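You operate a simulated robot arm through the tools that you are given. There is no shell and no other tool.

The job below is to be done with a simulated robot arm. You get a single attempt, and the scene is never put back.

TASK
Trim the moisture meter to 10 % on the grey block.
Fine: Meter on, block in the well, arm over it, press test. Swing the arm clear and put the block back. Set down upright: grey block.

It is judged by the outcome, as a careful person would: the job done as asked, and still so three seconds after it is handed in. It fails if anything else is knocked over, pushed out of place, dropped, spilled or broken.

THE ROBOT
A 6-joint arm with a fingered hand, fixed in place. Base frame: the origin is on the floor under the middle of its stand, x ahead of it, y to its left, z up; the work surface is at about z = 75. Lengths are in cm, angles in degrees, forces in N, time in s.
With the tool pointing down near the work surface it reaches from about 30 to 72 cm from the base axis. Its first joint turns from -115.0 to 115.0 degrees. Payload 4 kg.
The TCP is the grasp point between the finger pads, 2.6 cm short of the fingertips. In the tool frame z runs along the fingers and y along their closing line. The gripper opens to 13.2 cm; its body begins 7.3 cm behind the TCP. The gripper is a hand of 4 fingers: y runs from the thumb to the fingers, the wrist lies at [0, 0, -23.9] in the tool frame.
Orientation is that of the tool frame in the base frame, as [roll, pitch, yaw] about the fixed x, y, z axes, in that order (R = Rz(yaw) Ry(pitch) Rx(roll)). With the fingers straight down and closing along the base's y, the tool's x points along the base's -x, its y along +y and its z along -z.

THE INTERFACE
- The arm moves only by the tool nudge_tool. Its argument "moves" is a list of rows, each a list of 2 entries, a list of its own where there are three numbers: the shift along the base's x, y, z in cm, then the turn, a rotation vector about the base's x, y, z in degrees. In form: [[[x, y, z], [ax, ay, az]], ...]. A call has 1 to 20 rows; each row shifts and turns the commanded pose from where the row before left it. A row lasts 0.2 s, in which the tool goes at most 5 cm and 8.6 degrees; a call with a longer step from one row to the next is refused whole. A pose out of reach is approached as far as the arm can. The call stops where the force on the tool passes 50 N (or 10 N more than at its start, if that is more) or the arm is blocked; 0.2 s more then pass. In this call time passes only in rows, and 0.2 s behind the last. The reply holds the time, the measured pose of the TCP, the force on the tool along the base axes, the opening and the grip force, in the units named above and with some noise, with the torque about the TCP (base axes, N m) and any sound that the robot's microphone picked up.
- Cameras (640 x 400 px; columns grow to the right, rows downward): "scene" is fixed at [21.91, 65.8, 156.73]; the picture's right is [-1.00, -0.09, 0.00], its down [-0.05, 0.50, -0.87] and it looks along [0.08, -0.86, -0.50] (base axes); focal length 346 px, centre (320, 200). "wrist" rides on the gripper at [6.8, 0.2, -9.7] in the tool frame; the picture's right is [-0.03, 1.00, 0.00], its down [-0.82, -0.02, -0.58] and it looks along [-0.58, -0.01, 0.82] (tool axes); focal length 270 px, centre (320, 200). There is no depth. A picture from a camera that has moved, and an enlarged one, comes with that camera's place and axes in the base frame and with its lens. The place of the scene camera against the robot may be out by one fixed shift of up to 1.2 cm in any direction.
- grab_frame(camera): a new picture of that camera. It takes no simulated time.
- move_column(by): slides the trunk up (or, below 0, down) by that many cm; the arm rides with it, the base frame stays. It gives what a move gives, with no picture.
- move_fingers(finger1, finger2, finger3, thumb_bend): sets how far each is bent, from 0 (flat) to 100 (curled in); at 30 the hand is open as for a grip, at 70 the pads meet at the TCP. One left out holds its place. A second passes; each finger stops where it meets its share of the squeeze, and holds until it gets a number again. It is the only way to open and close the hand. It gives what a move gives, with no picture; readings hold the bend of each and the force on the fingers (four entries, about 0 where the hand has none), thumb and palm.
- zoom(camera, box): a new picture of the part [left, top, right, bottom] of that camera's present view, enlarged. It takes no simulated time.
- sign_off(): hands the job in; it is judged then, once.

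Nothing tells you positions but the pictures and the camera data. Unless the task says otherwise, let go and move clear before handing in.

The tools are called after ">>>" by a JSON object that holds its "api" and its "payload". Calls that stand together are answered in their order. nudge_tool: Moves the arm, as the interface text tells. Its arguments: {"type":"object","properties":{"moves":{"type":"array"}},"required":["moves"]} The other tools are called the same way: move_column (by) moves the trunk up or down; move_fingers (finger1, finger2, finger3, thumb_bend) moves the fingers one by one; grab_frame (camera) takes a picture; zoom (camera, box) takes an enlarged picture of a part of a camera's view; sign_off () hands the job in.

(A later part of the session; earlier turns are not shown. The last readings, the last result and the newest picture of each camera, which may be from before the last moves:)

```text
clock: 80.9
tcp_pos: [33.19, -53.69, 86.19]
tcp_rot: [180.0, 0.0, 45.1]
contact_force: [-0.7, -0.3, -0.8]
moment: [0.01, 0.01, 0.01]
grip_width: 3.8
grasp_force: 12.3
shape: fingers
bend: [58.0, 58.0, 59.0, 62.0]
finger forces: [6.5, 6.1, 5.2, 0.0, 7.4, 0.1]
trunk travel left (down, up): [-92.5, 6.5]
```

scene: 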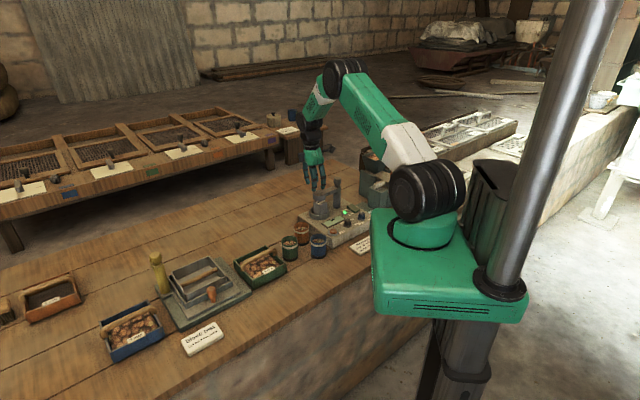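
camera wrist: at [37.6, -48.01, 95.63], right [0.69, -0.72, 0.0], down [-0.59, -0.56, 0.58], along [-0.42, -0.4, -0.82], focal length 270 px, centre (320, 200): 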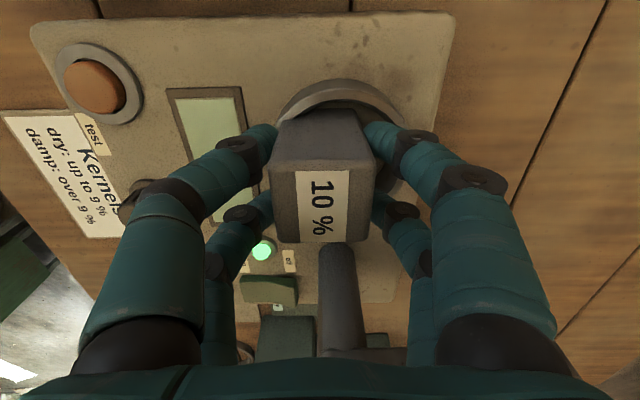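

>>> {"api": "nudge_tool", "payload": {"moves": [[[0, 0, -0.15], [0, 0, 0]]]}}

>>> {"api": "zoom", "payload": {"camera": "scene", "box": [300, 180, 350, 225]}}

>>> {"api": "zoom", "payload": {"camera": "wrist", "box": [230, 0, 410, 150]}}

```text
clock: 81.3
tcp_pos: [33.22, -53.71, 85.96]
tcp_rot: [179.8, 0.1, 45.1]
contact_force: [-0.8, 0.6, 4.8]
moment: [0.03, -0.04, -0.01]
grip_width: 3.8
grasp_force: 13.8
shape: fingers
bend: [58.0, 59.0, 59.0, 62.0]
finger forces: [6.8, 6.4, 5.9, 0.0, 8.4, 0.0]
trunk travel left (down, up): [-92.5, 6.5]
```

```text
8.89 times, centred on (325, 202) of scene
camera zoom: at [21.91, 65.8, 156.73], right [-1.0, -0.09, 0.0], down [-0.05, 0.5, -0.87], along [0.08, -0.86, -0.5], focal length 3078 px, centre (276, 178)
```

zoom: 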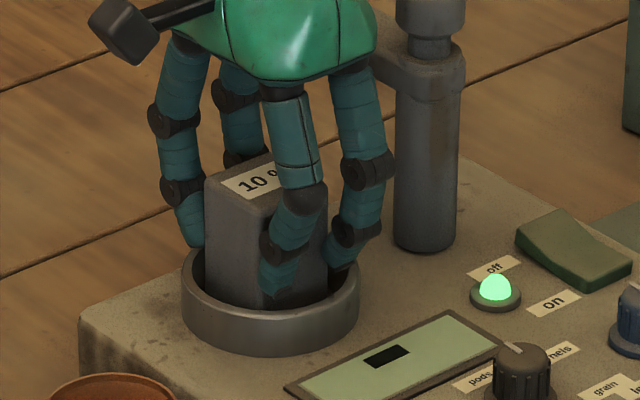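

```text
2.67 times, centred on (320, 75) of wrist
camera zoom: at [38.15, -48.91, 95.53], right [0.69, -0.72, 0.0], down [-0.59, -0.56, 0.58], along [-0.42, -0.4, -0.82], focal length 721 px, centre (320, 533)
```

zoom: 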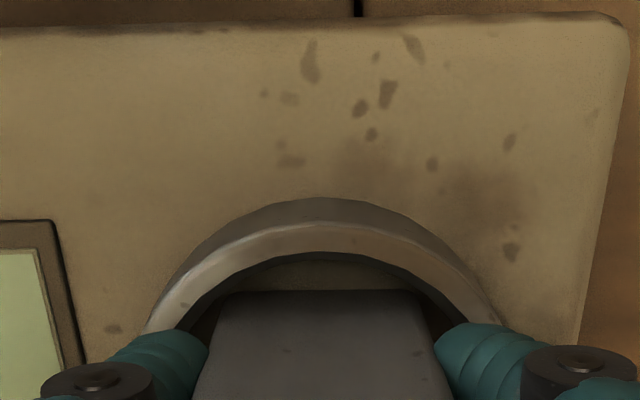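

Touch-down, centred. I release and rise.

>>> {"api": "nudge_tool", "payload": {"moves": [[[0, 0, 0.1], [0, 0, 0]]]}}

>>> {"api": "move_fingers", "payload": {"finger1": 44, "finger2": 44, "finger3": 44, "thumb_bend": 44}}

>>> {"api": "nudge_tool", "payload": {"moves": [[[0, 0, 1.0], [0, 0, 0]], [[0, 0, 2.0], [0, 0, 0]], [[0, 0, 3.5], [0, 0, 0]], [[0, 0, 3.5], [0, 0, 0]], [[0, 0, 3.5], [0, 0, 0]], [[0, 0, 3.5], [0, 0, 0]]]}}

>>> {"api": "zoom", "payload": {"camera": "wrist", "box": [240, 10, 400, 150]}}

>>> {"api": "zoom", "payload": {"camera": "scene", "box": [300, 170, 360, 225]}}

```text
clock: 81.7
tcp_pos: [33.21, -53.62, 86.06]
tcp_rot: [-180.0, -0.1, 45.0]
contact_force: [0.3, 0.0, 2.4]
moment: [-0.05, -0.05, -0.02]
grip_width: 3.8
grasp_force: 14.0
shape: fingers
bend: [58.0, 59.0, 59.0, 62.0]
finger forces: [7.0, 6.9, 5.5, 0.1, 7.8, 0.1]
trunk travel left (down, up): [-92.5, 6.5]
```

```text
clock: 82.7
tcp_pos: [33.24, -53.47, 86.04]
tcp_rot: [-180.0, 0.0, 45.1]
contact_force: [-0.4, -0.3, 0.3]
moment: [0.01, -0.01, -0.02]
grip_width: 8.58
grasp_force: 0.1
shape: fingers
bend: [44.0, 44.0, 44.0, 44.0]
finger forces: [0.1, 0.0, 0.0, 0.1, 0.0, 0.0]
trunk travel left (down, up): [-92.5, 6.5]
```

```text
clock: 84.1
tcp_pos: [33.12, -53.68, 103.19]
tcp_rot: [180.0, 0.0, 45.2]
contact_force: [-0.3, -0.7, -0.1]
moment: [0.0, 0.0, -0.02]
grip_width: 8.57
grasp_force: 0.0
shape: fingers
bend: [44.0, 44.0, 44.0, 44.0]
finger forces: [0.1, 0.0, 0.0, 0.0, 0.1, 0.1]
trunk travel left (down, up): [-92.5, 6.5]
```

```text
2.86 times, centred on (320, 80) of wrist
camera zoom: at [38.14, -48.93, 112.59], right [0.69, -0.72, 0.0], down [-0.59, -0.56, 0.58], along [-0.42, -0.4, -0.82], focal length 772 px, centre (320, 543)
```

zoom: 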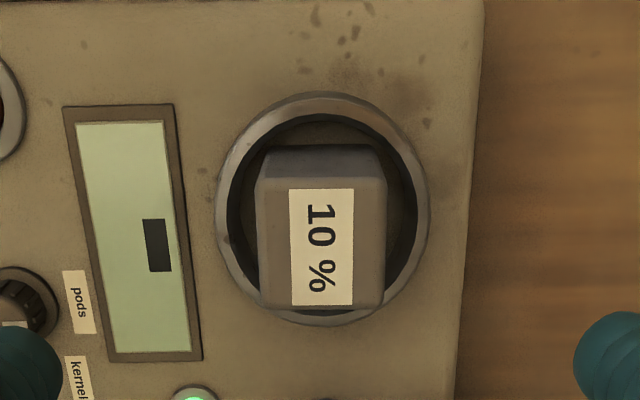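

```text
7.27 times, centred on (330, 198) of scene
camera zoom: at [21.91, 65.8, 156.73], right [-1.0, -0.09, 0.0], down [-0.05, 0.5, -0.87], along [0.08, -0.86, -0.5], focal length 2518 px, centre (247, 218)
```

zoom: 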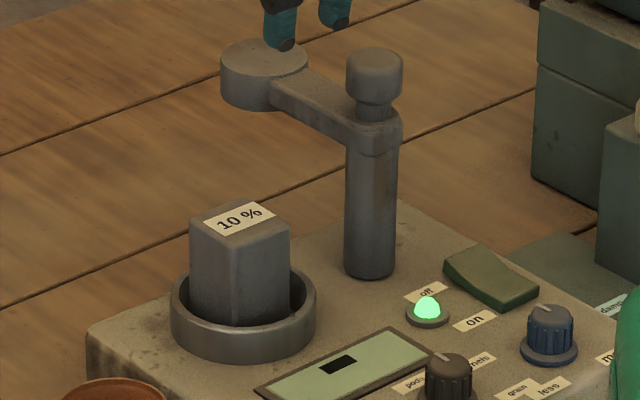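

The block is centred and upright in the well. Now I bring the hand round to yaw -45 above the bar for the proper swing.

>>> {"api": "nudge_tool", "payload": {"moves": [[[-0.3225, -0.806, 0], [0, 0, -7.5]], [[-0.3225, -0.806, 0], [0, 0, -7.5]], [[-0.3225, -0.806, 0], [0, 0, -7.5]], [[-0.3225, -0.806, 0], [0, 0, -7.5]], [[-0.3225, -0.806, 0], [0, 0, -7.5]], [[-0.3225, -0.806, 0], [0, 0, -7.5]], [[-0.3225, -0.806, 0], [0, 0, -7.5]], [[-0.3225, -0.806, 0], [0, 0, -7.5]], [[-0.3225, -0.806, 0], [0, 0, -7.5]], [[-0.3225, -0.806, 0], [0, 0, -7.5]], [[-0.3225, -0.806, 0], [0, 0, -7.5]], [[-0.3225, -0.806, 0], [0, 0, -7.5]], [[0, 0, -3], [0, 0, 0]]]}}

>>> {"api": "grab_frame", "payload": {"camera": "wrist"}}

```text
clock: 86.9
tcp_pos: [29.28, -63.31, 99.95]
tcp_rot: [-180.0, 0.0, -44.9]
contact_force: [-0.4, 0.0, -1.0]
moment: [0.0, -0.02, -0.01]
grip_width: 8.58
grasp_force: 0.1
shape: fingers
bend: [44.0, 44.0, 44.0, 44.0]
finger forces: [0.0, 0.0, 0.0, 0.0, 0.1, 0.0]
trunk travel left (down, up): [-92.5, 6.5]
```

```text
taken
camera wrist: at [34.01, -68.36, 109.58], right [-0.72, -0.69, 0.0], down [-0.56, 0.59, 0.58], along [-0.4, 0.42, -0.82], focal length 270 px, centre (320, 200)
```

wrist: 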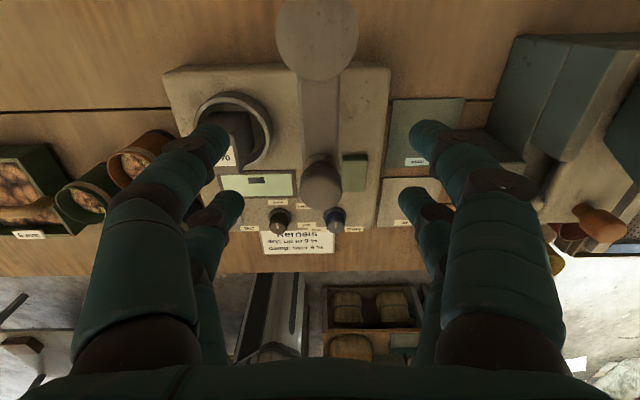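

>>> {"api": "nudge_tool", "payload": {"moves": [[[0, 0, -3.5], [0, 0, 0]], [[0, 0, -3.5], [0, 0, 0]], [[0, 0, -2.8], [0, 0, 0]]]}}

>>> {"api": "move_fingers", "payload": {"finger1": 55, "finger2": 55, "finger3": 55, "thumb_bend": 55}}

>>> {"api": "zoom", "payload": {"camera": "scene", "box": [300, 160, 370, 230]}}

>>> {"api": "grab_frame", "payload": {"camera": "wrist"}}

```text
clock: 87.7
tcp_pos: [29.34, -63.46, 90.03]
tcp_rot: [180.0, 0.0, -44.9]
contact_force: [0.1, 0.2, 0.0]
moment: [-0.01, 0.0, 0.02]
grip_width: 8.58
grasp_force: 0.0
shape: fingers
bend: [44.0, 44.0, 44.0, 44.0]
finger forces: [0.0, 0.1, 0.0, 0.0, 0.0, 0.0]
trunk travel left (down, up): [-92.5, 6.5]
```

```text
clock: 88.7
tcp_pos: [29.26, -63.35, 90.05]
tcp_rot: [-179.9, 0.0, -44.8]
contact_force: [-0.9, 0.7, -0.3]
moment: [0.02, 0.02, 0.01]
grip_width: 4.95
grasp_force: 0.1
shape: fingers
bend: [55.0, 55.0, 55.0, 55.0]
finger forces: [0.0, 0.0, 0.0, 0.0, 0.1, 0.1]
trunk travel left (down, up): [-92.5, 6.5]
```

```text
5.71 times, centred on (335, 195) of scene
camera zoom: at [21.91, 65.8, 156.73], right [-1.0, -0.09, 0.0], down [-0.05, 0.5, -0.87], along [0.08, -0.86, -0.5], focal length 1978 px, centre (234, 229)
```

zoom: 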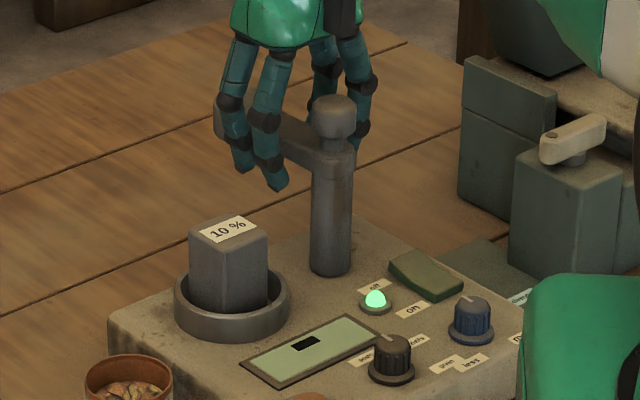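

```text
taken
camera wrist: at [34.06, -68.36, 99.65], right [-0.72, -0.69, 0.0], down [-0.56, 0.59, 0.58], along [-0.4, 0.42, -0.82], focal length 270 px, centre (320, 200)
```

wrist: 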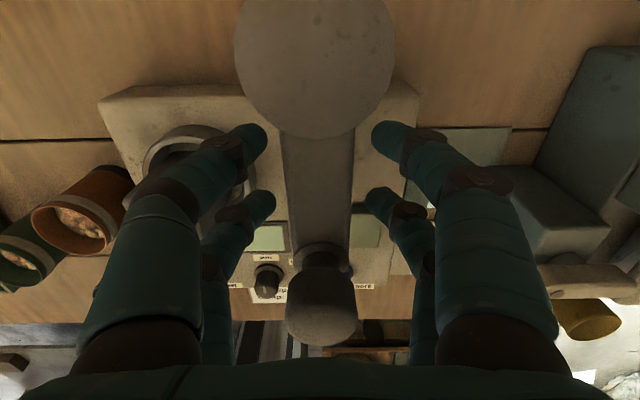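

Straddling the bar again, I swing it toward the well with the wrist well inside its range.

>>> {"api": "nudge_tool", "payload": {"moves": [[[0.388, 0.407, 0], [0, 0, 7.5]], [[0.332, 0.454, 0], [0, 0, 7.5]], [[0.27, 0.494, 0], [0, 0, 7.5]], [[0.203, 0.525, 0], [0, 0, 7.5]], [[0.133, 0.547, 0], [0, 0, 7.5]], [[0.06, 0.559, 0], [0, 0, 7.5]], [[-0.013, 0.562, 0], [0, 0, 7.5]], [[-0.087, 0.556, 0], [0, 0, 7.5]], [[-0.158, 0.54, 0], [0, 0, 7.5]], [[-0.227, 0.514, 0], [0, 0, 7.5]]]}}

>>> {"api": "zoom", "payload": {"camera": "scene", "box": [300, 160, 370, 230]}}

>>> {"api": "grab_frame", "payload": {"camera": "wrist"}}

```text
clock: 90.9
tcp_pos: [30.31, -58.18, 90.34]
tcp_rot: [180.0, 0.0, 30.3]
contact_force: [0.9, -1.6, 0.8]
moment: [-0.03, -0.02, 0.02]
grip_width: 5.03
grasp_force: 0.3
shape: fingers
bend: [54.0, 55.0, 55.0, 55.0]
finger forces: [0.3, 0.0, 0.1, 0.0, 0.0, 0.1]
trunk travel left (down, up): [-92.5, 6.5]
```

```text
5.71 times, centred on (335, 195) of scene
camera zoom: at [21.91, 65.8, 156.73], right [-1.0, -0.09, 0.0], down [-0.05, 0.5, -0.87], along [0.08, -0.86, -0.5], focal length 1978 px, centre (234, 229)
```

zoom: 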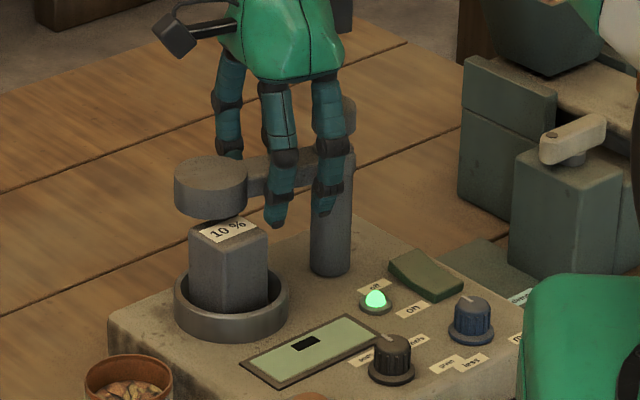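

```text
taken
camera wrist: at [36.24, -54.87, 99.76], right [0.48, -0.88, 0.0], down [-0.71, -0.39, 0.58], along [-0.51, -0.28, -0.82], focal length 270 px, centre (320, 200)
```

wrist: 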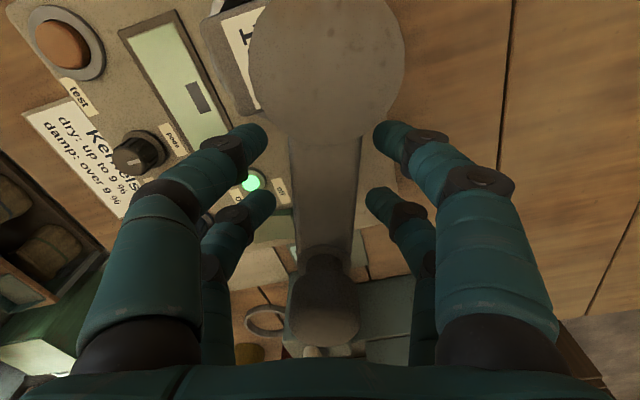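

>>> {"api": "nudge_tool", "payload": {"moves": [[[-0.293, 0.48, 0], [0, 0, 7.5]], [[-0.353, 0.438, 0], [0, 0, 7.5]]]}}

>>> {"api": "zoom", "payload": {"camera": "scene", "box": [300, 160, 370, 230]}}

>>> {"api": "grab_frame", "payload": {"camera": "wrist"}}

```text
clock: 91.5
tcp_pos: [29.57, -57.07, 90.15]
tcp_rot: [180.0, 0.0, 45.2]
contact_force: [-0.2, -0.3, 0.6]
moment: [0.03, -0.02, 0.01]
grip_width: 4.99
grasp_force: 0.0
shape: fingers
bend: [55.0, 55.0, 55.0, 55.0]
finger forces: [0.0, 0.0, 0.0, 0.0, 0.0, 0.1]
trunk travel left (down, up): [-92.5, 6.5]
```

```text
5.71 times, centred on (335, 195) of scene
camera zoom: at [21.91, 65.8, 156.73], right [-1.0, -0.09, 0.0], down [-0.05, 0.5, -0.87], along [0.08, -0.86, -0.5], focal length 1978 px, centre (234, 229)
```

zoom: 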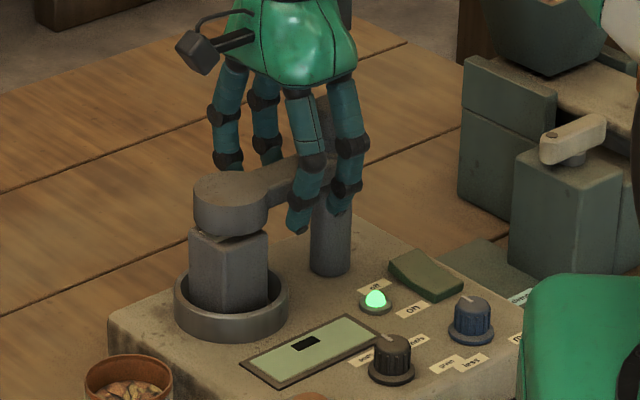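

```text
taken
camera wrist: at [34.53, -52.54, 99.79], right [0.69, -0.72, 0.0], down [-0.59, -0.56, 0.58], along [-0.42, -0.4, -0.82], focal length 270 px, centre (320, 200)
```

wrist: 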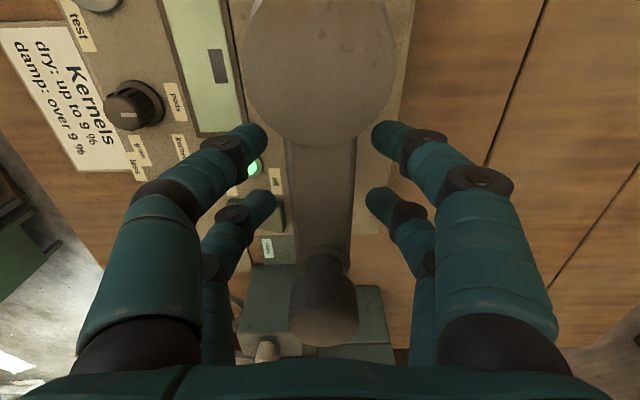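

The arm is over the block, in line with the hand and no forces on the fingers. I release, rise and move to the test button.

>>> {"api": "move_fingers", "payload": {"finger1": 44, "finger2": 44, "finger3": 44, "thumb_bend": 44}}

>>> {"api": "nudge_tool", "payload": {"moves": [[[0, 0, 2], [0, 0, 0]], [[0, 0, 3.5], [0, 0, 0]], [[0, 0, 3.5], [0, 0, 0]], [[0, 0, 3.5], [0, 0, 0]], [[-1.47, 3.52, 0], [0, 0, 0]], [[-1.47, 3.52, 0], [0, 0, 0]], [[-1.47, 3.52, 0], [0, 0, 0]], [[-1.47, 3.52, 0], [0, 0, 0]], [[-1.47, 3.52, 0], [0, 0, 0]]]}}

>>> {"api": "move_fingers", "payload": {"finger1": 45, "finger2": 90, "finger3": 90, "thumb_bend": 100}}

>>> {"api": "zoom", "payload": {"camera": "scene", "box": [300, 170, 370, 240]}}

>>> {"api": "grab_frame", "payload": {"camera": "wrist"}}

```text
clock: 92.5
tcp_pos: [29.8, -57.24, 90.26]
tcp_rot: [-179.9, 0.0, 45.1]
contact_force: [-0.2, 0.2, 0.6]
moment: [0.0, -0.03, 0.01]
grip_width: 8.57
grasp_force: 0.0
shape: fingers
bend: [44.0, 44.0, 44.0, 44.0]
finger forces: [0.1, 0.1, 0.1, 0.0, 0.0, 0.0]
trunk travel left (down, up): [-92.5, 6.5]
```

```text
clock: 94.5
tcp_pos: [22.2, -39.86, 102.8]
tcp_rot: [179.9, 0.0, 45.2]
contact_force: [0.1, 0.8, -0.2]
moment: [0.0, 0.0, 0.0]
grip_width: 8.58
grasp_force: 0.1
shape: fingers
bend: [44.0, 44.0, 44.0, 44.0]
finger forces: [0.0, 0.0, 0.1, 0.1, 0.1, 0.0]
trunk travel left (down, up): [-92.5, 6.5]
```

```text
clock: 95.5
tcp_pos: [22.12, -39.84, 102.73]
tcp_rot: [-179.9, -0.1, 45.1]
contact_force: [-0.2, 0.2, -0.3]
moment: [0.03, 0.01, 0.03]
grip_width: 3.61
grasp_force: 0.0
shape: fingers
bend: [45.0, 77.0, 77.0, 100.0]
finger forces: [0.1, 0.1, 0.0, 0.0, 0.1, 0.0]
trunk travel left (down, up): [-92.5, 6.5]
```

```text
5.71 times, centred on (335, 205) of scene
camera zoom: at [21.91, 65.8, 156.73], right [-1.0, -0.09, 0.0], down [-0.05, 0.5, -0.87], along [0.08, -0.86, -0.5], focal length 1978 px, centre (234, 171)
```

zoom: 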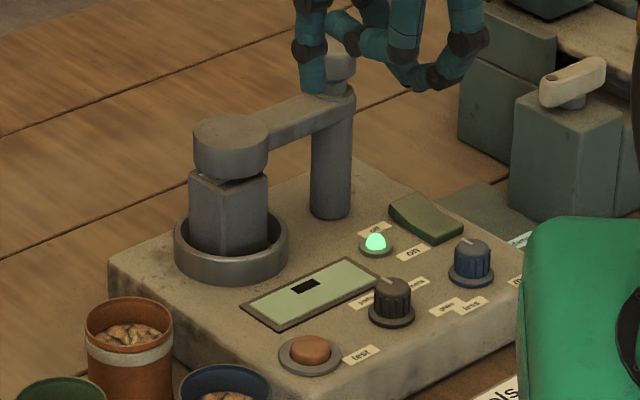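

```text
taken
camera wrist: at [27.17, -35.14, 112.26], right [0.69, -0.72, 0.0], down [-0.59, -0.56, 0.58], along [-0.42, -0.4, -0.82], focal length 270 px, centre (320, 200)
```

wrist: 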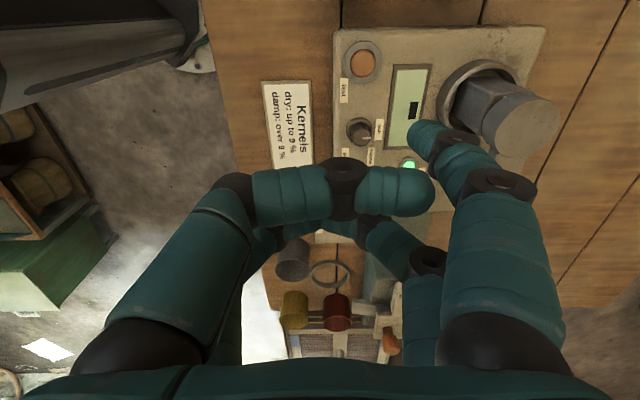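

The pointing tip needs a 0.35 cm shift to be over the button at (27.0, -41.6). I descend.

>>> {"api": "nudge_tool", "payload": {"moves": [[[0.05, 0.35, -4], [0, 0, 0]], [[0, 0, -4], [0, 0, 0]], [[0, 0, -4], [0, 0, 0]], [[0, 0, -3], [0, 0, 0]], [[0, 0, -1.5], [0, 0, 0]]]}}

>>> {"api": "zoom", "payload": {"camera": "wrist", "box": [340, 0, 520, 150]}}

```text
clock: 96.7
tcp_pos: [22.42, -39.38, 86.19]
tcp_rot: [-179.9, 0.0, 45.1]
contact_force: [-0.2, 1.0, -0.5]
moment: [0.05, 0.0, 0.01]
grip_width: 3.6
grasp_force: 0.0
shape: fingers
bend: [45.0, 86.0, 86.0, 100.0]
finger forces: [0.0, 0.0, 0.1, 0.1, 0.0, 0.0]
trunk travel left (down, up): [-92.5, 6.5]
```

```text
2.67 times, centred on (430, 75) of wrist
camera zoom: at [27.28, -34.66, 95.76], right [0.69, -0.72, 0.0], down [-0.59, -0.56, 0.58], along [-0.42, -0.4, -0.82], focal length 721 px, centre (27, 533)
```

zoom: 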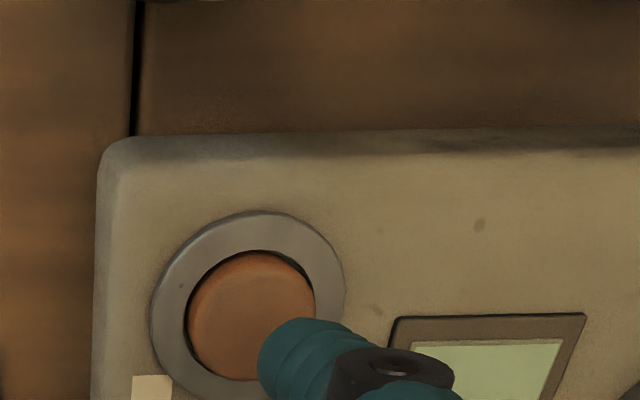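

>>> {"api": "nudge_tool", "payload": {"moves": [[[0, 0, -1.4], [0, 0, 0]], [[0, 0, -0.4], [0, 0, 0]], [[0, 0, -0.3], [0, 0, 0]], [[0, 0, -0.25], [0, 0, 0]]]}}

>>> {"api": "zoom", "payload": {"camera": "scene", "box": [318, 195, 358, 235]}}

```text
clock: 97.7
tcp_pos: [22.23, -39.3, 83.96]
tcp_rot: [-180.0, 0.0, 45.1]
contact_force: [0.2, 1.8, 4.4]
moment: [-0.08, -0.2, 0.03]
grip_width: 3.61
grasp_force: 1.8
shape: fingers
bend: [45.0, 86.0, 86.0, 100.0]
finger forces: [3.6, 0.0, 0.0, 0.0, 0.0, 0.0]
trunk travel left (down, up): [-92.5, 6.5]
heard: click
```

```text
10.00 times, centred on (338, 215) of scene
camera zoom: at [21.91, 65.8, 156.73], right [-1.0, -0.09, 0.0], down [-0.05, 0.5, -0.87], along [0.08, -0.86, -0.5], focal length 3462 px, centre (140, 50)
```

zoom: 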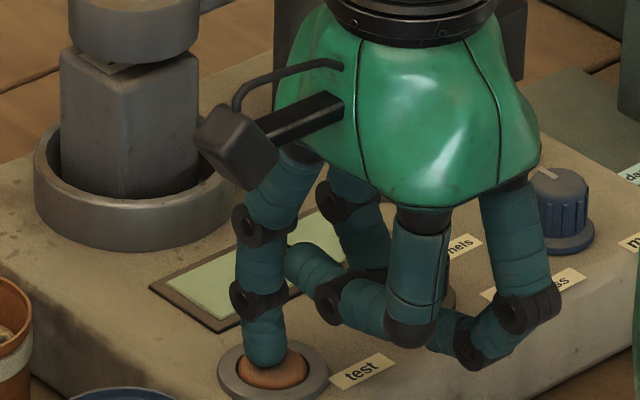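

Another click. I lift off and read the display.

>>> {"api": "nudge_tool", "payload": {"moves": [[[0, 0, 1.0], [0, 0, 0]], [[0, 0, 3.0], [0, 0, 0]], [[0, 0, 4.0], [0, 0, 0]], [[0, 0, 4.0], [0, 0, 0]], [[0, 0, 4.0], [0, 0, 0]]]}}

>>> {"api": "zoom", "payload": {"camera": "scene", "box": [318, 195, 358, 235]}}

>>> {"api": "grab_frame", "payload": {"camera": "wrist"}}

```text
clock: 98.9
tcp_pos: [22.4, -39.3, 99.89]
tcp_rot: [180.0, 0.0, 45.1]
contact_force: [-0.3, -0.3, -0.1]
moment: [-0.02, -0.03, 0.0]
grip_width: 3.62
grasp_force: 0.0
shape: fingers
bend: [45.0, 86.0, 86.0, 100.0]
finger forces: [0.0, 0.0, 0.0, 0.0, 0.0, 0.1]
trunk travel left (down, up): [-92.5, 6.5]
```

```text
10.00 times, centred on (338, 215) of scene
camera zoom: at [21.91, 65.8, 156.73], right [-1.0, -0.09, 0.0], down [-0.05, 0.5, -0.87], along [0.08, -0.86, -0.5], focal length 3462 px, centre (140, 50)
```

zoom: 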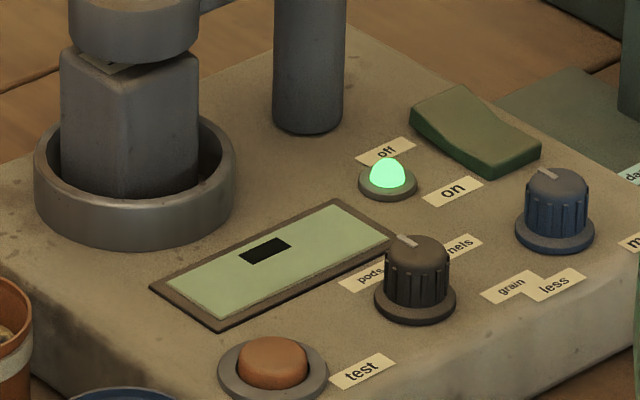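

```text
taken
camera wrist: at [27.17, -34.62, 109.49], right [0.69, -0.72, 0.0], down [-0.59, -0.56, 0.58], along [-0.42, -0.4, -0.82], focal length 270 px, centre (320, 200)
```

wrist: 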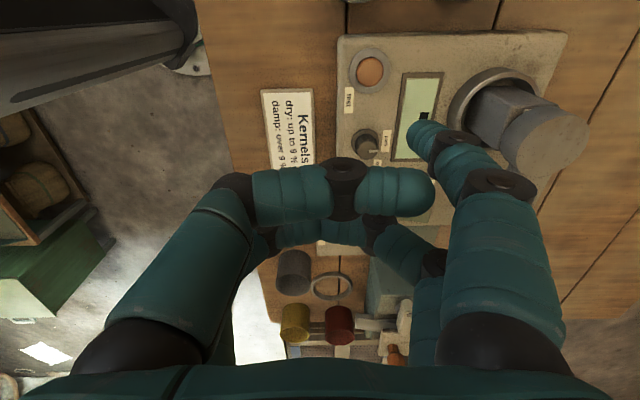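

>>> {"api": "nudge_tool", "payload": {"moves": [[[0, 0, 0], [0, 0, 0]], [[0, 0, 0], [0, 0, 0]], [[0, 0, 0], [0, 0, 0]], [[0, 0, 0], [0, 0, 0]], [[0, 0, 0], [0, 0, 0]], [[0, 0, 0], [0, 0, 0]], [[0, 0, 0], [0, 0, 0]], [[0, 0, 0], [0, 0, 0]], [[0, 0, 0], [0, 0, 0]], [[0, 0, 0], [0, 0, 0]]]}}

>>> {"api": "zoom", "payload": {"camera": "scene", "box": [312, 190, 342, 225]}}

>>> {"api": "zoom", "payload": {"camera": "scene", "box": [345, 195, 375, 225]}}

```text
clock: 101.1
tcp_pos: [22.24, -39.42, 100.07]
tcp_rot: [-180.0, 0.1, 45.1]
contact_force: [0.0, -0.2, 0.4]
moment: [-0.01, 0.05, 0.0]
grip_width: 3.61
grasp_force: 0.0
shape: fingers
bend: [45.0, 86.0, 86.0, 100.0]
finger forces: [0.1, 0.0, 0.0, 0.0, 0.0, 0.1]
trunk travel left (down, up): [-92.5, 6.5]
```

```text
11.43 times, centred on (327, 208) of scene
camera zoom: at [21.91, 65.8, 156.73], right [-1.0, -0.09, 0.0], down [-0.05, 0.5, -0.87], along [0.08, -0.86, -0.5], focal length 3957 px, centre (240, 114)
```

zoom: 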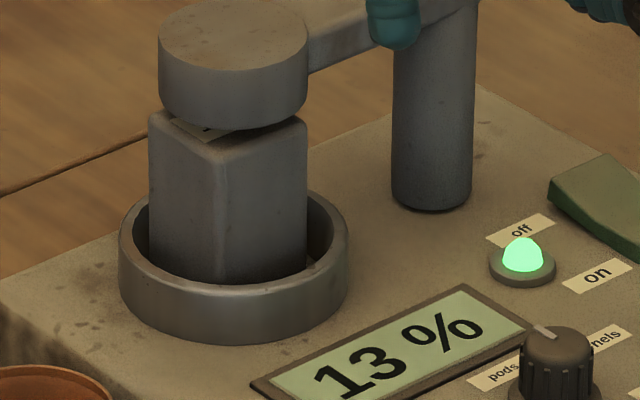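

```text
13.33 times, centred on (360, 210) of scene
camera zoom: at [21.91, 65.8, 156.73], right [-1.0, -0.09, 0.0], down [-0.05, 0.5, -0.87], along [0.08, -0.86, -0.5], focal length 4617 px, centre (-213, 67)
```

zoom: 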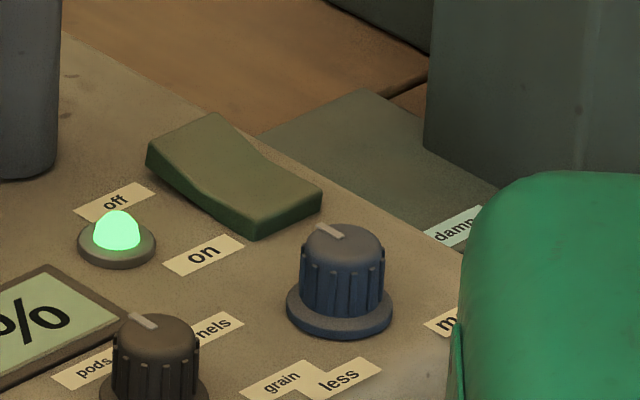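

The meter reads 13 % a few seconds after the test. So the trim knob must go toward "less", which is counter-clockwise from above, since the pointer now faces back. I move above the trim knob, curling fingers 2 and 3 tightly out of the way.

>>> {"api": "move_fingers", "payload": {"finger3": 45, "finger2": 100, "finger1": 40, "thumb_bend": 40}}

>>> {"api": "move_fingers", "payload": {"finger3": 100, "finger2": 100}}

>>> {"api": "nudge_tool", "payload": {"moves": [[[-1.82, -3.63, 0], [0, 0, 0]], [[-1.82, -3.63, 0], [0, 0, 0]], [[-1.82, -3.63, 0], [0, 0, 0]], [[-1.82, -3.63, 0], [0, 0, 0]]]}}

>>> {"api": "grab_frame", "payload": {"camera": "wrist"}}

>>> {"api": "zoom", "payload": {"camera": "wrist", "box": [230, 0, 410, 130]}}

```text
clock: 102.1
tcp_pos: [22.27, -39.41, 99.94]
tcp_rot: [-179.9, 0.1, 45.1]
contact_force: [0.8, -0.6, 0.1]
moment: [0.03, 0.03, 0.02]
grip_width: 9.9
grasp_force: 0.0
shape: fingers
bend: [40.0, 100.0, 45.0, 40.0]
finger forces: [0.1, 0.0, 0.0, 0.0, 0.0, 0.0]
trunk travel left (down, up): [-92.5, 6.5]
```

```text
clock: 103.1
tcp_pos: [22.2, -39.34, 100.01]
tcp_rot: [-180.0, 0.0, 45.1]
contact_force: [-0.1, 0.6, -1.3]
moment: [-0.03, 0.0, 0.01]
grip_width: 9.93
grasp_force: 0.0
shape: fingers
bend: [40.0, 100.0, 88.0, 40.0]
finger forces: [0.0, 0.0, 0.0, 0.1, 0.0, 0.1]
trunk travel left (down, up): [-92.5, 6.5]
```

```text
clock: 104.1
tcp_pos: [15.0, -53.88, 99.69]
tcp_rot: [-179.9, 0.0, 45.1]
contact_force: [0.2, 1.0, -0.5]
moment: [0.0, -0.02, -0.01]
grip_width: 9.93
grasp_force: 0.1
shape: fingers
bend: [40.0, 100.0, 88.0, 40.0]
finger forces: [0.0, 0.0, 0.0, 0.0, 0.1, 0.2]
trunk travel left (down, up): [-92.5, 6.5]
```

```text
taken
camera wrist: at [19.92, -49.17, 109.26], right [0.69, -0.72, 0.0], down [-0.59, -0.56, 0.58], along [-0.42, -0.4, -0.82], focal length 270 px, centre (320, 200)
```

wrist: 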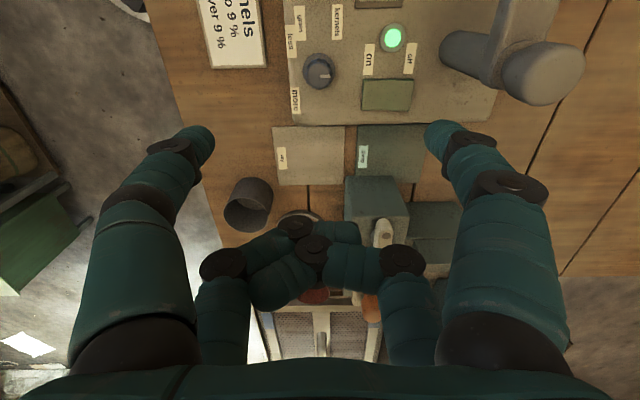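

```text
3.08 times, centred on (320, 65) of wrist
camera zoom: at [19.92, -49.17, 109.26], right [0.69, -0.72, 0.0], down [-0.59, -0.56, 0.58], along [-0.42, -0.4, -0.82], focal length 832 px, centre (320, 615)
```

zoom: 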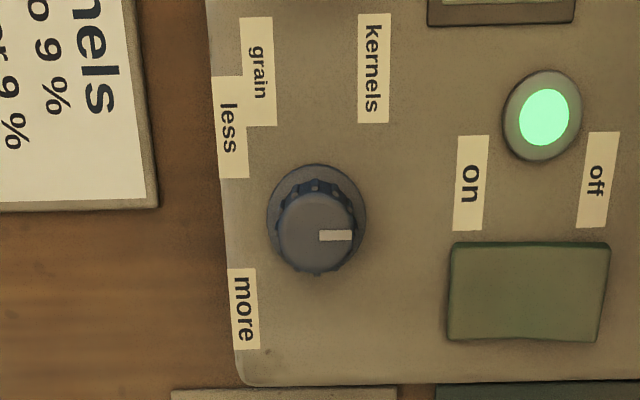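

The trim knob is centred at (16.25, -52.6), right under the finger-1/thumb pair. I narrow the pair and descend to just above the knob.

>>> {"api": "move_fingers", "payload": {"finger1": 54, "thumb_bend": 54}}

>>> {"api": "nudge_tool", "payload": {"moves": [[[0, 0, -4], [0, 0, 0]], [[0, 0, -4], [0, 0, 0]], [[0, 0, -3.5], [0, 0, 0]], [[0, 0, -1.7], [0, 0, 0]]]}}

>>> {"api": "grab_frame", "payload": {"camera": "wrist"}}

>>> {"api": "zoom", "payload": {"camera": "scene", "box": [335, 175, 395, 235]}}

```text
clock: 105.1
tcp_pos: [15.04, -53.88, 99.83]
tcp_rot: [179.9, 0.0, 45.2]
contact_force: [0.0, 0.2, 0.2]
moment: [-0.01, -0.02, -0.04]
grip_width: 5.3
grasp_force: 0.0
shape: fingers
bend: [54.0, 100.0, 88.0, 54.0]
finger forces: [0.0, 0.1, 0.0, 0.0, 0.1, 0.0]
trunk travel left (down, up): [-92.5, 6.5]
```

```text
clock: 106.1
tcp_pos: [15.06, -53.79, 86.75]
tcp_rot: [180.0, -0.1, 45.1]
contact_force: [-1.2, -0.1, 0.1]
moment: [-0.01, 0.03, 0.0]
grip_width: 5.27
grasp_force: 0.1
shape: fingers
bend: [54.0, 100.0, 88.0, 54.0]
finger forces: [0.0, 0.1, 0.0, 0.1, 0.0, 0.1]
trunk travel left (down, up): [-92.5, 6.5]
```

```text
taken
camera wrist: at [20.0, -49.21, 96.19], right [0.69, -0.72, 0.0], down [-0.59, -0.56, 0.58], along [-0.42, -0.4, -0.82], focal length 270 px, centre (320, 200)
```

wrist: 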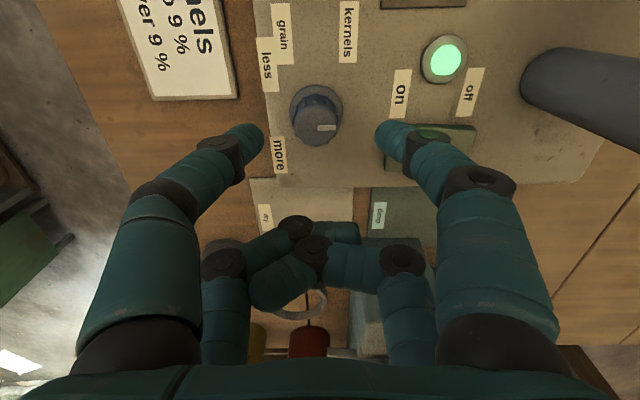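

```text
6.67 times, centred on (365, 205) of scene
camera zoom: at [21.91, 65.8, 156.73], right [-1.0, -0.09, 0.0], down [-0.05, 0.5, -0.87], along [0.08, -0.86, -0.5], focal length 2308 px, centre (20, 167)
```

zoom: 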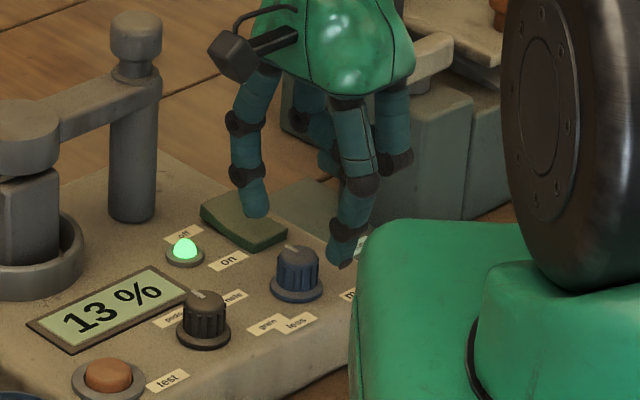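

>>> {"api": "move_fingers", "payload": {"finger1": 57, "thumb_bend": 57}}

>>> {"api": "nudge_tool", "payload": {"moves": [[[-0.1, 0.08, -1.5], [0, 0, 0]], [[0, 0, -1.2], [0, 0, 0]], [[0, 0, -0.5], [0, 0, 0]]]}}

>>> {"api": "grab_frame", "payload": {"camera": "wrist"}}

>>> {"api": "zoom", "payload": {"camera": "scene", "box": [345, 190, 385, 230]}}

```text
clock: 107.1
tcp_pos: [15.06, -53.91, 86.83]
tcp_rot: [-179.9, 0.0, 45.2]
contact_force: [0.3, -0.9, -0.9]
moment: [-0.02, 0.01, 0.01]
grip_width: 4.61
grasp_force: 0.0
shape: fingers
bend: [56.0, 100.0, 88.0, 56.0]
finger forces: [0.0, 0.1, 0.1, 0.0, 0.0, 0.1]
trunk travel left (down, up): [-92.5, 6.5]
```

```text
clock: 107.9
tcp_pos: [14.84, -53.78, 83.6]
tcp_rot: [-180.0, 0.0, 45.1]
contact_force: [0.0, -0.3, 0.0]
moment: [0.01, -0.01, 0.02]
grip_width: 4.63
grasp_force: 0.1
shape: fingers
bend: [56.0, 100.0, 88.0, 56.0]
finger forces: [0.0, 0.0, 0.1, 0.0, 0.0, 0.0]
trunk travel left (down, up): [-92.5, 6.5]
```

```text
taken
camera wrist: at [19.89, -49.09, 93.0], right [0.69, -0.72, 0.0], down [-0.59, -0.56, 0.58], along [-0.42, -0.4, -0.82], focal length 270 px, centre (320, 200)
```

wrist: 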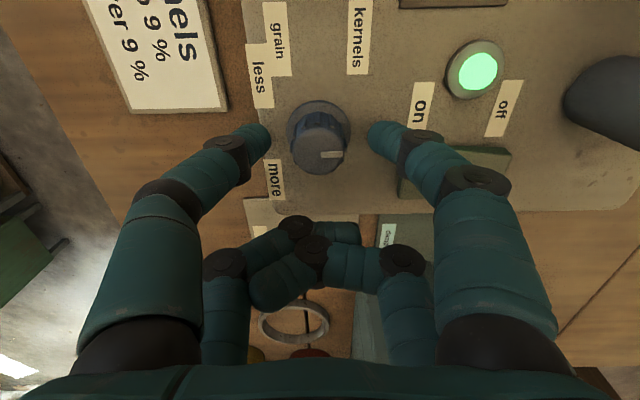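

```text
10.00 times, centred on (365, 210) of scene
camera zoom: at [21.91, 65.8, 156.73], right [-1.0, -0.09, 0.0], down [-0.05, 0.5, -0.87], along [0.08, -0.86, -0.5], focal length 3462 px, centre (-130, 100)
```

zoom: 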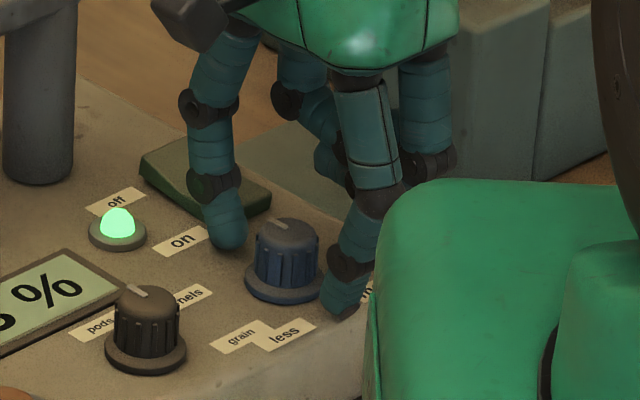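

The fingers bracket the knob. I lower slightly and close on it.

>>> {"api": "nudge_tool", "payload": {"moves": [[[0, 0, -0.25], [0, 0, 0]]]}}

>>> {"api": "move_fingers", "payload": {"finger1": 69, "thumb_bend": 69}}

>>> {"api": "zoom", "payload": {"camera": "scene", "box": [345, 190, 385, 230]}}

>>> {"api": "grab_frame", "payload": {"camera": "wrist"}}

```text
clock: 108.3
tcp_pos: [14.98, -53.8, 83.24]
tcp_rot: [179.9, 0.0, 45.1]
contact_force: [0.3, 0.4, 1.4]
moment: [0.0, -0.05, 0.0]
grip_width: 4.66
grasp_force: 0.7
shape: fingers
bend: [56.0, 100.0, 88.0, 56.0]
finger forces: [1.2, 0.0, 0.1, 0.0, 0.1, 0.0]
trunk travel left (down, up): [-92.5, 6.5]
```

```text
clock: 109.3
tcp_pos: [14.87, -53.65, 83.27]
tcp_rot: [-179.9, 0.0, 45.1]
contact_force: [-1.0, 1.8, -0.9]
moment: [0.01, 0.03, 0.0]
grip_width: 2.0
grasp_force: 4.6
shape: fingers
bend: [64.0, 100.0, 88.0, 66.0]
finger forces: [3.7, 0.0, 0.0, 0.1, 5.5, 0.1]
trunk travel left (down, up): [-92.5, 6.5]
```

```text
10.00 times, centred on (365, 210) of scene
camera zoom: at [21.91, 65.8, 156.73], right [-1.0, -0.09, 0.0], down [-0.05, 0.5, -0.87], along [0.08, -0.86, -0.5], focal length 3462 px, centre (-130, 100)
```

zoom: 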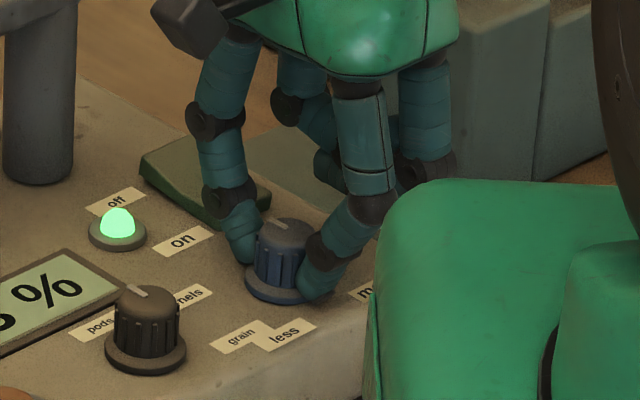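

```text
taken
camera wrist: at [19.88, -49.04, 92.75], right [0.69, -0.72, 0.0], down [-0.59, -0.56, 0.58], along [-0.42, -0.4, -0.82], focal length 270 px, centre (320, 200)
```

wrist: 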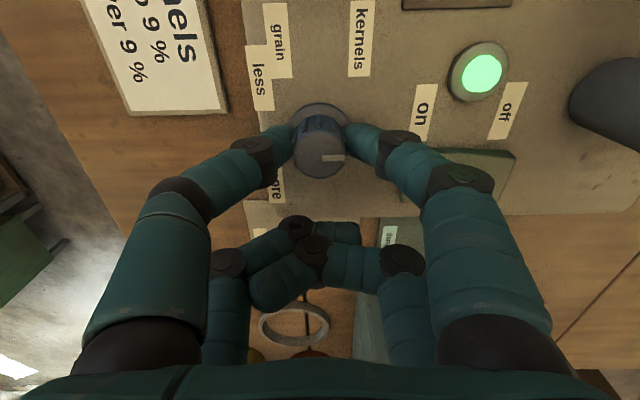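

The knob is gripped. I turn it counter-clockwise 15° about its own axis and look at the result.

>>> {"api": "nudge_tool", "payload": {"moves": [[[0.18, -0.16, 0], [0, 0, 7.5]], [[0.21, -0.14, 0], [0, 0, 7.5]]]}}

>>> {"api": "grab_frame", "payload": {"camera": "wrist"}}

>>> {"api": "zoom", "payload": {"camera": "scene", "box": [320, 190, 380, 230]}}

```text
clock: 109.9
tcp_pos: [15.43, -54.02, 83.26]
tcp_rot: [-180.0, 0.0, 60.1]
contact_force: [-1.3, 1.8, -1.1]
moment: [0.03, 0.03, 0.03]
grip_width: 2.0
grasp_force: 5.3
shape: fingers
bend: [64.0, 100.0, 88.0, 66.0]
finger forces: [3.2, 0.0, 0.0, 0.0, 6.4, 0.1]
trunk travel left (down, up): [-92.5, 6.5]
```

```text
taken
camera wrist: at [18.85, -48.21, 92.76], right [0.85, -0.52, 0.0], down [-0.42, -0.7, 0.58], along [-0.3, -0.49, -0.82], focal length 270 px, centre (320, 200)
```

wrist: 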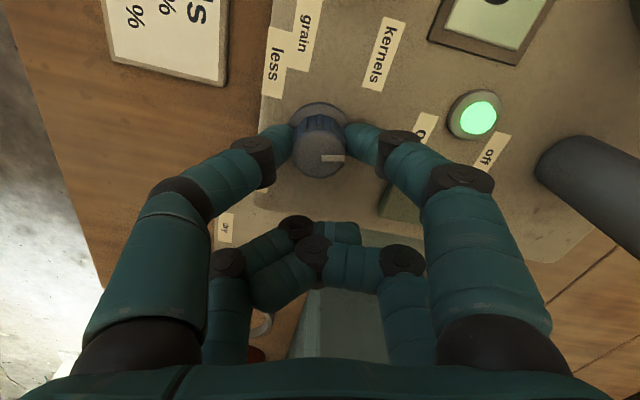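

```text
10.00 times, centred on (350, 210) of scene
camera zoom: at [21.91, 65.8, 156.73], right [-1.0, -0.09, 0.0], down [-0.05, 0.5, -0.87], along [0.08, -0.86, -0.5], focal length 3462 px, centre (20, 100)
```

zoom: 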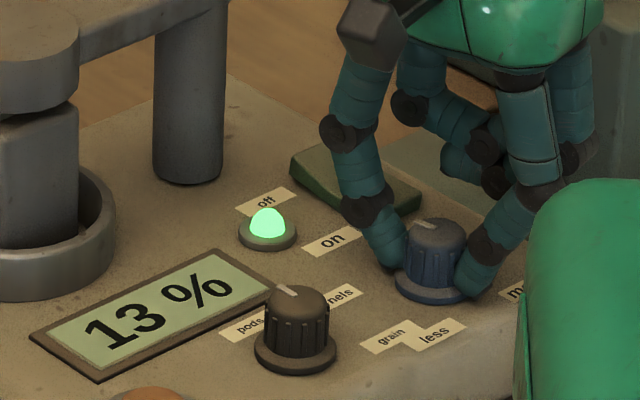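

The knob turns with the hand (the pointer stays fixed in the wrist view). I go another 15° and see whether the reading follows by itself.

>>> {"api": "nudge_tool", "payload": {"moves": [[[0.21, -0.11, 0], [0, 0, 7.5]], [[0.24, -0.08, 0], [0, 0, 7.5]], [[0, 0, 0], [0, 0, 0]], [[0, 0, 0], [0, 0, 0]], [[0, 0, 0], [0, 0, 0]], [[0, 0, 0], [0, 0, 0]], [[0, 0, 0], [0, 0, 0]]]}}

>>> {"api": "zoom", "payload": {"camera": "scene", "box": [320, 190, 380, 230]}}

>>> {"api": "zoom", "payload": {"camera": "wrist", "box": [250, 0, 450, 200]}}

```text
clock: 111.5
tcp_pos: [15.74, -54.24, 83.31]
tcp_rot: [-180.0, 0.0, 75.1]
contact_force: [-3.0, 2.5, -1.0]
moment: [0.04, 0.09, 0.04]
grip_width: 2.0
grasp_force: 4.2
shape: fingers
bend: [64.0, 100.0, 88.0, 66.0]
finger forces: [3.2, 0.0, 0.1, 0.0, 6.9, 0.0]
trunk travel left (down, up): [-92.5, 6.5]
```

```text
10.00 times, centred on (350, 210) of scene
camera zoom: at [21.91, 65.8, 156.73], right [-1.0, -0.09, 0.0], down [-0.05, 0.5, -0.87], along [0.08, -0.86, -0.5], focal length 3462 px, centre (20, 100)
```

zoom: 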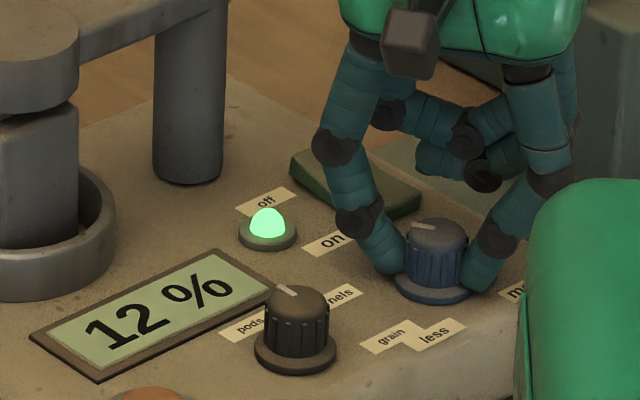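

```text
2.00 times, centred on (350, 100) of wrist
camera zoom: at [17.66, -47.67, 92.74], right [0.96, -0.28, 0.0], down [-0.23, -0.78, 0.58], along [-0.16, -0.55, -0.82], focal length 541 px, centre (260, 400)
```

zoom: 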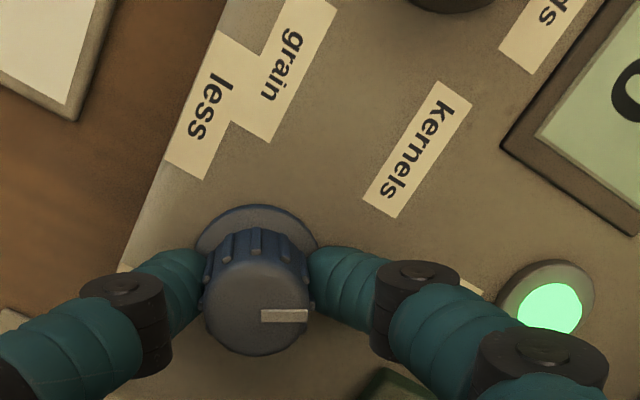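

The reading follows live: it is now 12 % after 30°. I keep turning in 7.5° steps, noting where the digits change.

>>> {"api": "nudge_tool", "payload": {"moves": [[[0.2, -0.0, 0], [0, 0, 7.5]], [[0, 0, 0], [0, 0, 0]]]}}

>>> {"api": "zoom", "payload": {"camera": "scene", "box": [320, 200, 350, 230]}}

>>> {"api": "nudge_tool", "payload": {"moves": [[[0.22, -0.01, 0], [0, 0, 7.5]], [[0, 0, 0], [0, 0, 0]]]}}

>>> {"api": "zoom", "payload": {"camera": "scene", "box": [320, 200, 350, 230]}}

```text
clock: 112.1
tcp_pos: [15.96, -54.22, 83.22]
tcp_rot: [-179.9, 0.0, 82.7]
contact_force: [-3.2, 0.9, -1.3]
moment: [-0.01, 0.05, 0.03]
grip_width: 2.0
grasp_force: 4.4
shape: fingers
bend: [64.0, 100.0, 88.0, 66.0]
finger forces: [3.3, 0.1, 0.1, 0.1, 6.3, 0.1]
trunk travel left (down, up): [-92.5, 6.5]
```

```text
13.33 times, centred on (335, 215) of scene
camera zoom: at [21.91, 65.8, 156.73], right [-1.0, -0.09, 0.0], down [-0.05, 0.5, -0.87], along [0.08, -0.86, -0.5], focal length 4617 px, centre (120, 0)
```

zoom: 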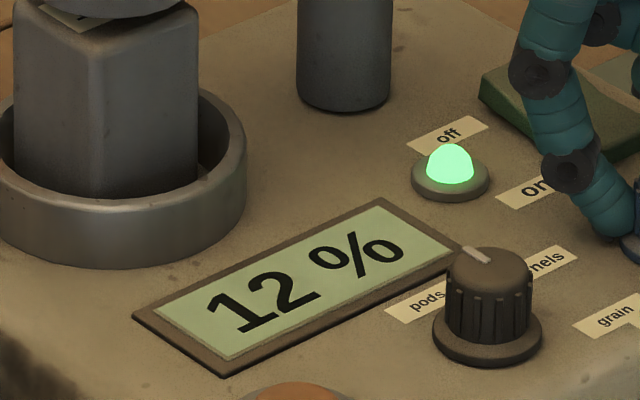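

```text
clock: 112.7
tcp_pos: [16.11, -54.29, 83.24]
tcp_rot: [180.0, -0.1, 90.2]
contact_force: [-3.4, -1.0, -1.2]
moment: [-0.01, 0.09, 0.05]
grip_width: 2.0
grasp_force: 5.3
shape: fingers
bend: [64.0, 100.0, 88.0, 66.0]
finger forces: [3.1, 0.1, 0.1, 0.0, 6.5, 0.0]
trunk travel left (down, up): [-92.5, 6.5]
```

```text
13.33 times, centred on (335, 215) of scene
camera zoom: at [21.91, 65.8, 156.73], right [-1.0, -0.09, 0.0], down [-0.05, 0.5, -0.87], along [0.08, -0.86, -0.5], focal length 4617 px, centre (120, 0)
```

zoom: 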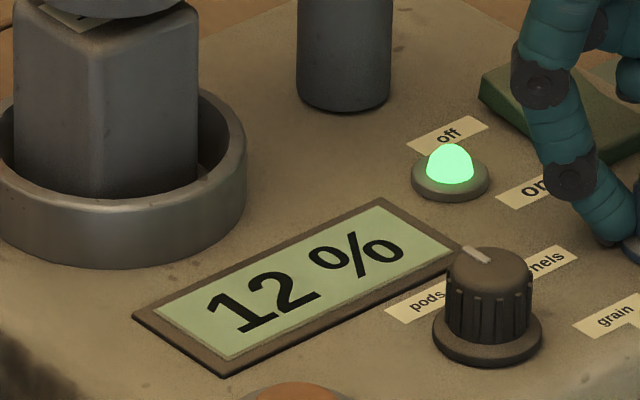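

>>> {"api": "nudge_tool", "payload": {"moves": [[[0.22, 0.02, 0], [0, 0, 7.5]], [[0, 0, 0], [0, 0, 0]], [[0, 0, 0], [0, 0, 0]], [[0, 0, 0], [0, 0, 0]]]}}

>>> {"api": "zoom", "payload": {"camera": "scene", "box": [320, 200, 350, 230]}}

>>> {"api": "nudge_tool", "payload": {"moves": [[[0.22, 0.04, 0], [0, 0, 7.5]], [[0, 0, 0], [0, 0, 0]], [[0, 0, 0], [0, 0, 0]], [[0, 0, 0], [0, 0, 0]]]}}

>>> {"api": "zoom", "payload": {"camera": "scene", "box": [320, 200, 350, 230]}}

>>> {"api": "zoom", "payload": {"camera": "wrist", "box": [250, 0, 450, 200]}}

```text
clock: 113.7
tcp_pos: [16.38, -54.27, 83.24]
tcp_rot: [179.9, 0.0, 97.5]
contact_force: [-2.1, 0.5, -0.6]
moment: [-0.01, 0.1, 0.04]
grip_width: 1.97
grasp_force: 4.7
shape: fingers
bend: [64.0, 100.0, 88.0, 66.0]
finger forces: [3.3, 0.0, 0.0, 0.0, 6.2, 0.0]
trunk travel left (down, up): [-92.5, 6.5]
```

```text
13.33 times, centred on (335, 215) of scene
camera zoom: at [21.91, 65.8, 156.73], right [-1.0, -0.09, 0.0], down [-0.05, 0.5, -0.87], along [0.08, -0.86, -0.5], focal length 4617 px, centre (120, 0)
```

zoom: 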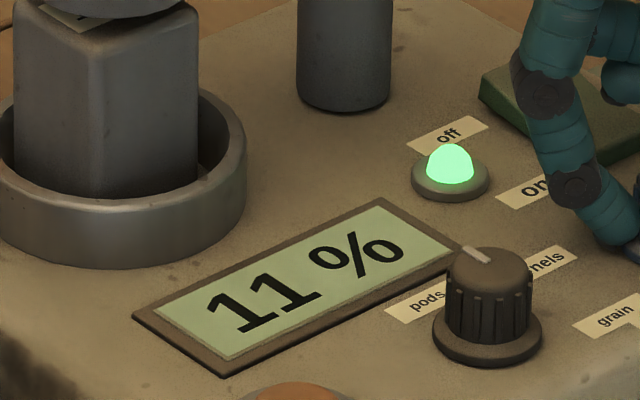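

```text
clock: 114.7
tcp_pos: [16.65, -54.29, 83.36]
tcp_rot: [180.0, 0.0, 105.1]
contact_force: [-3.7, -0.1, -0.7]
moment: [-0.04, 0.05, 0.04]
grip_width: 1.97
grasp_force: 5.2
shape: fingers
bend: [64.0, 100.0, 88.0, 66.0]
finger forces: [3.3, 0.0, 0.0, 0.0, 6.6, 0.0]
trunk travel left (down, up): [-92.5, 6.5]
```

```text
13.33 times, centred on (335, 215) of scene
camera zoom: at [21.91, 65.8, 156.73], right [-1.0, -0.09, 0.0], down [-0.05, 0.5, -0.87], along [0.08, -0.86, -0.5], focal length 4617 px, centre (120, 0)
```

zoom: 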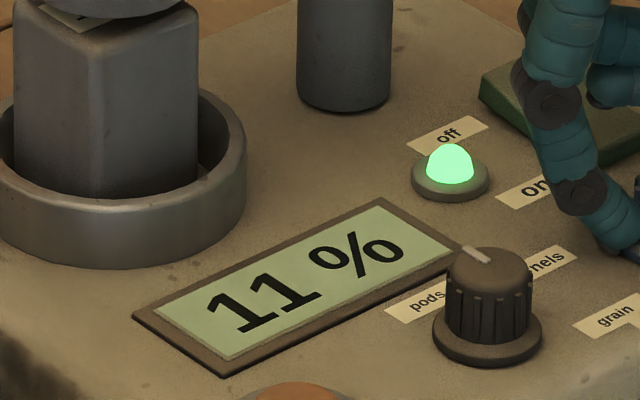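

```text
2.00 times, centred on (350, 100) of wrist
camera zoom: at [15.0, -47.55, 92.75], right [0.97, 0.24, 0.0], down [0.19, -0.79, 0.58], along [0.14, -0.56, -0.82], focal length 541 px, centre (260, 400)
```

zoom: 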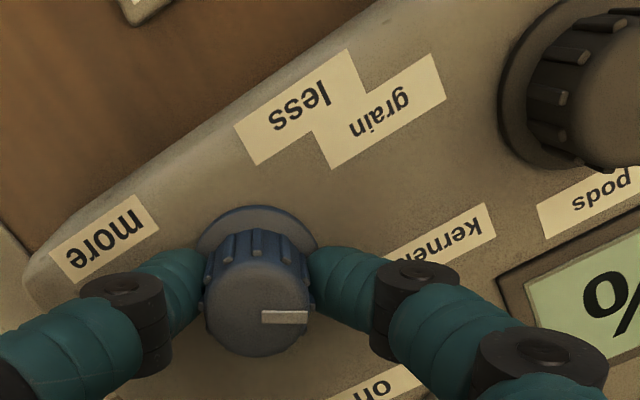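

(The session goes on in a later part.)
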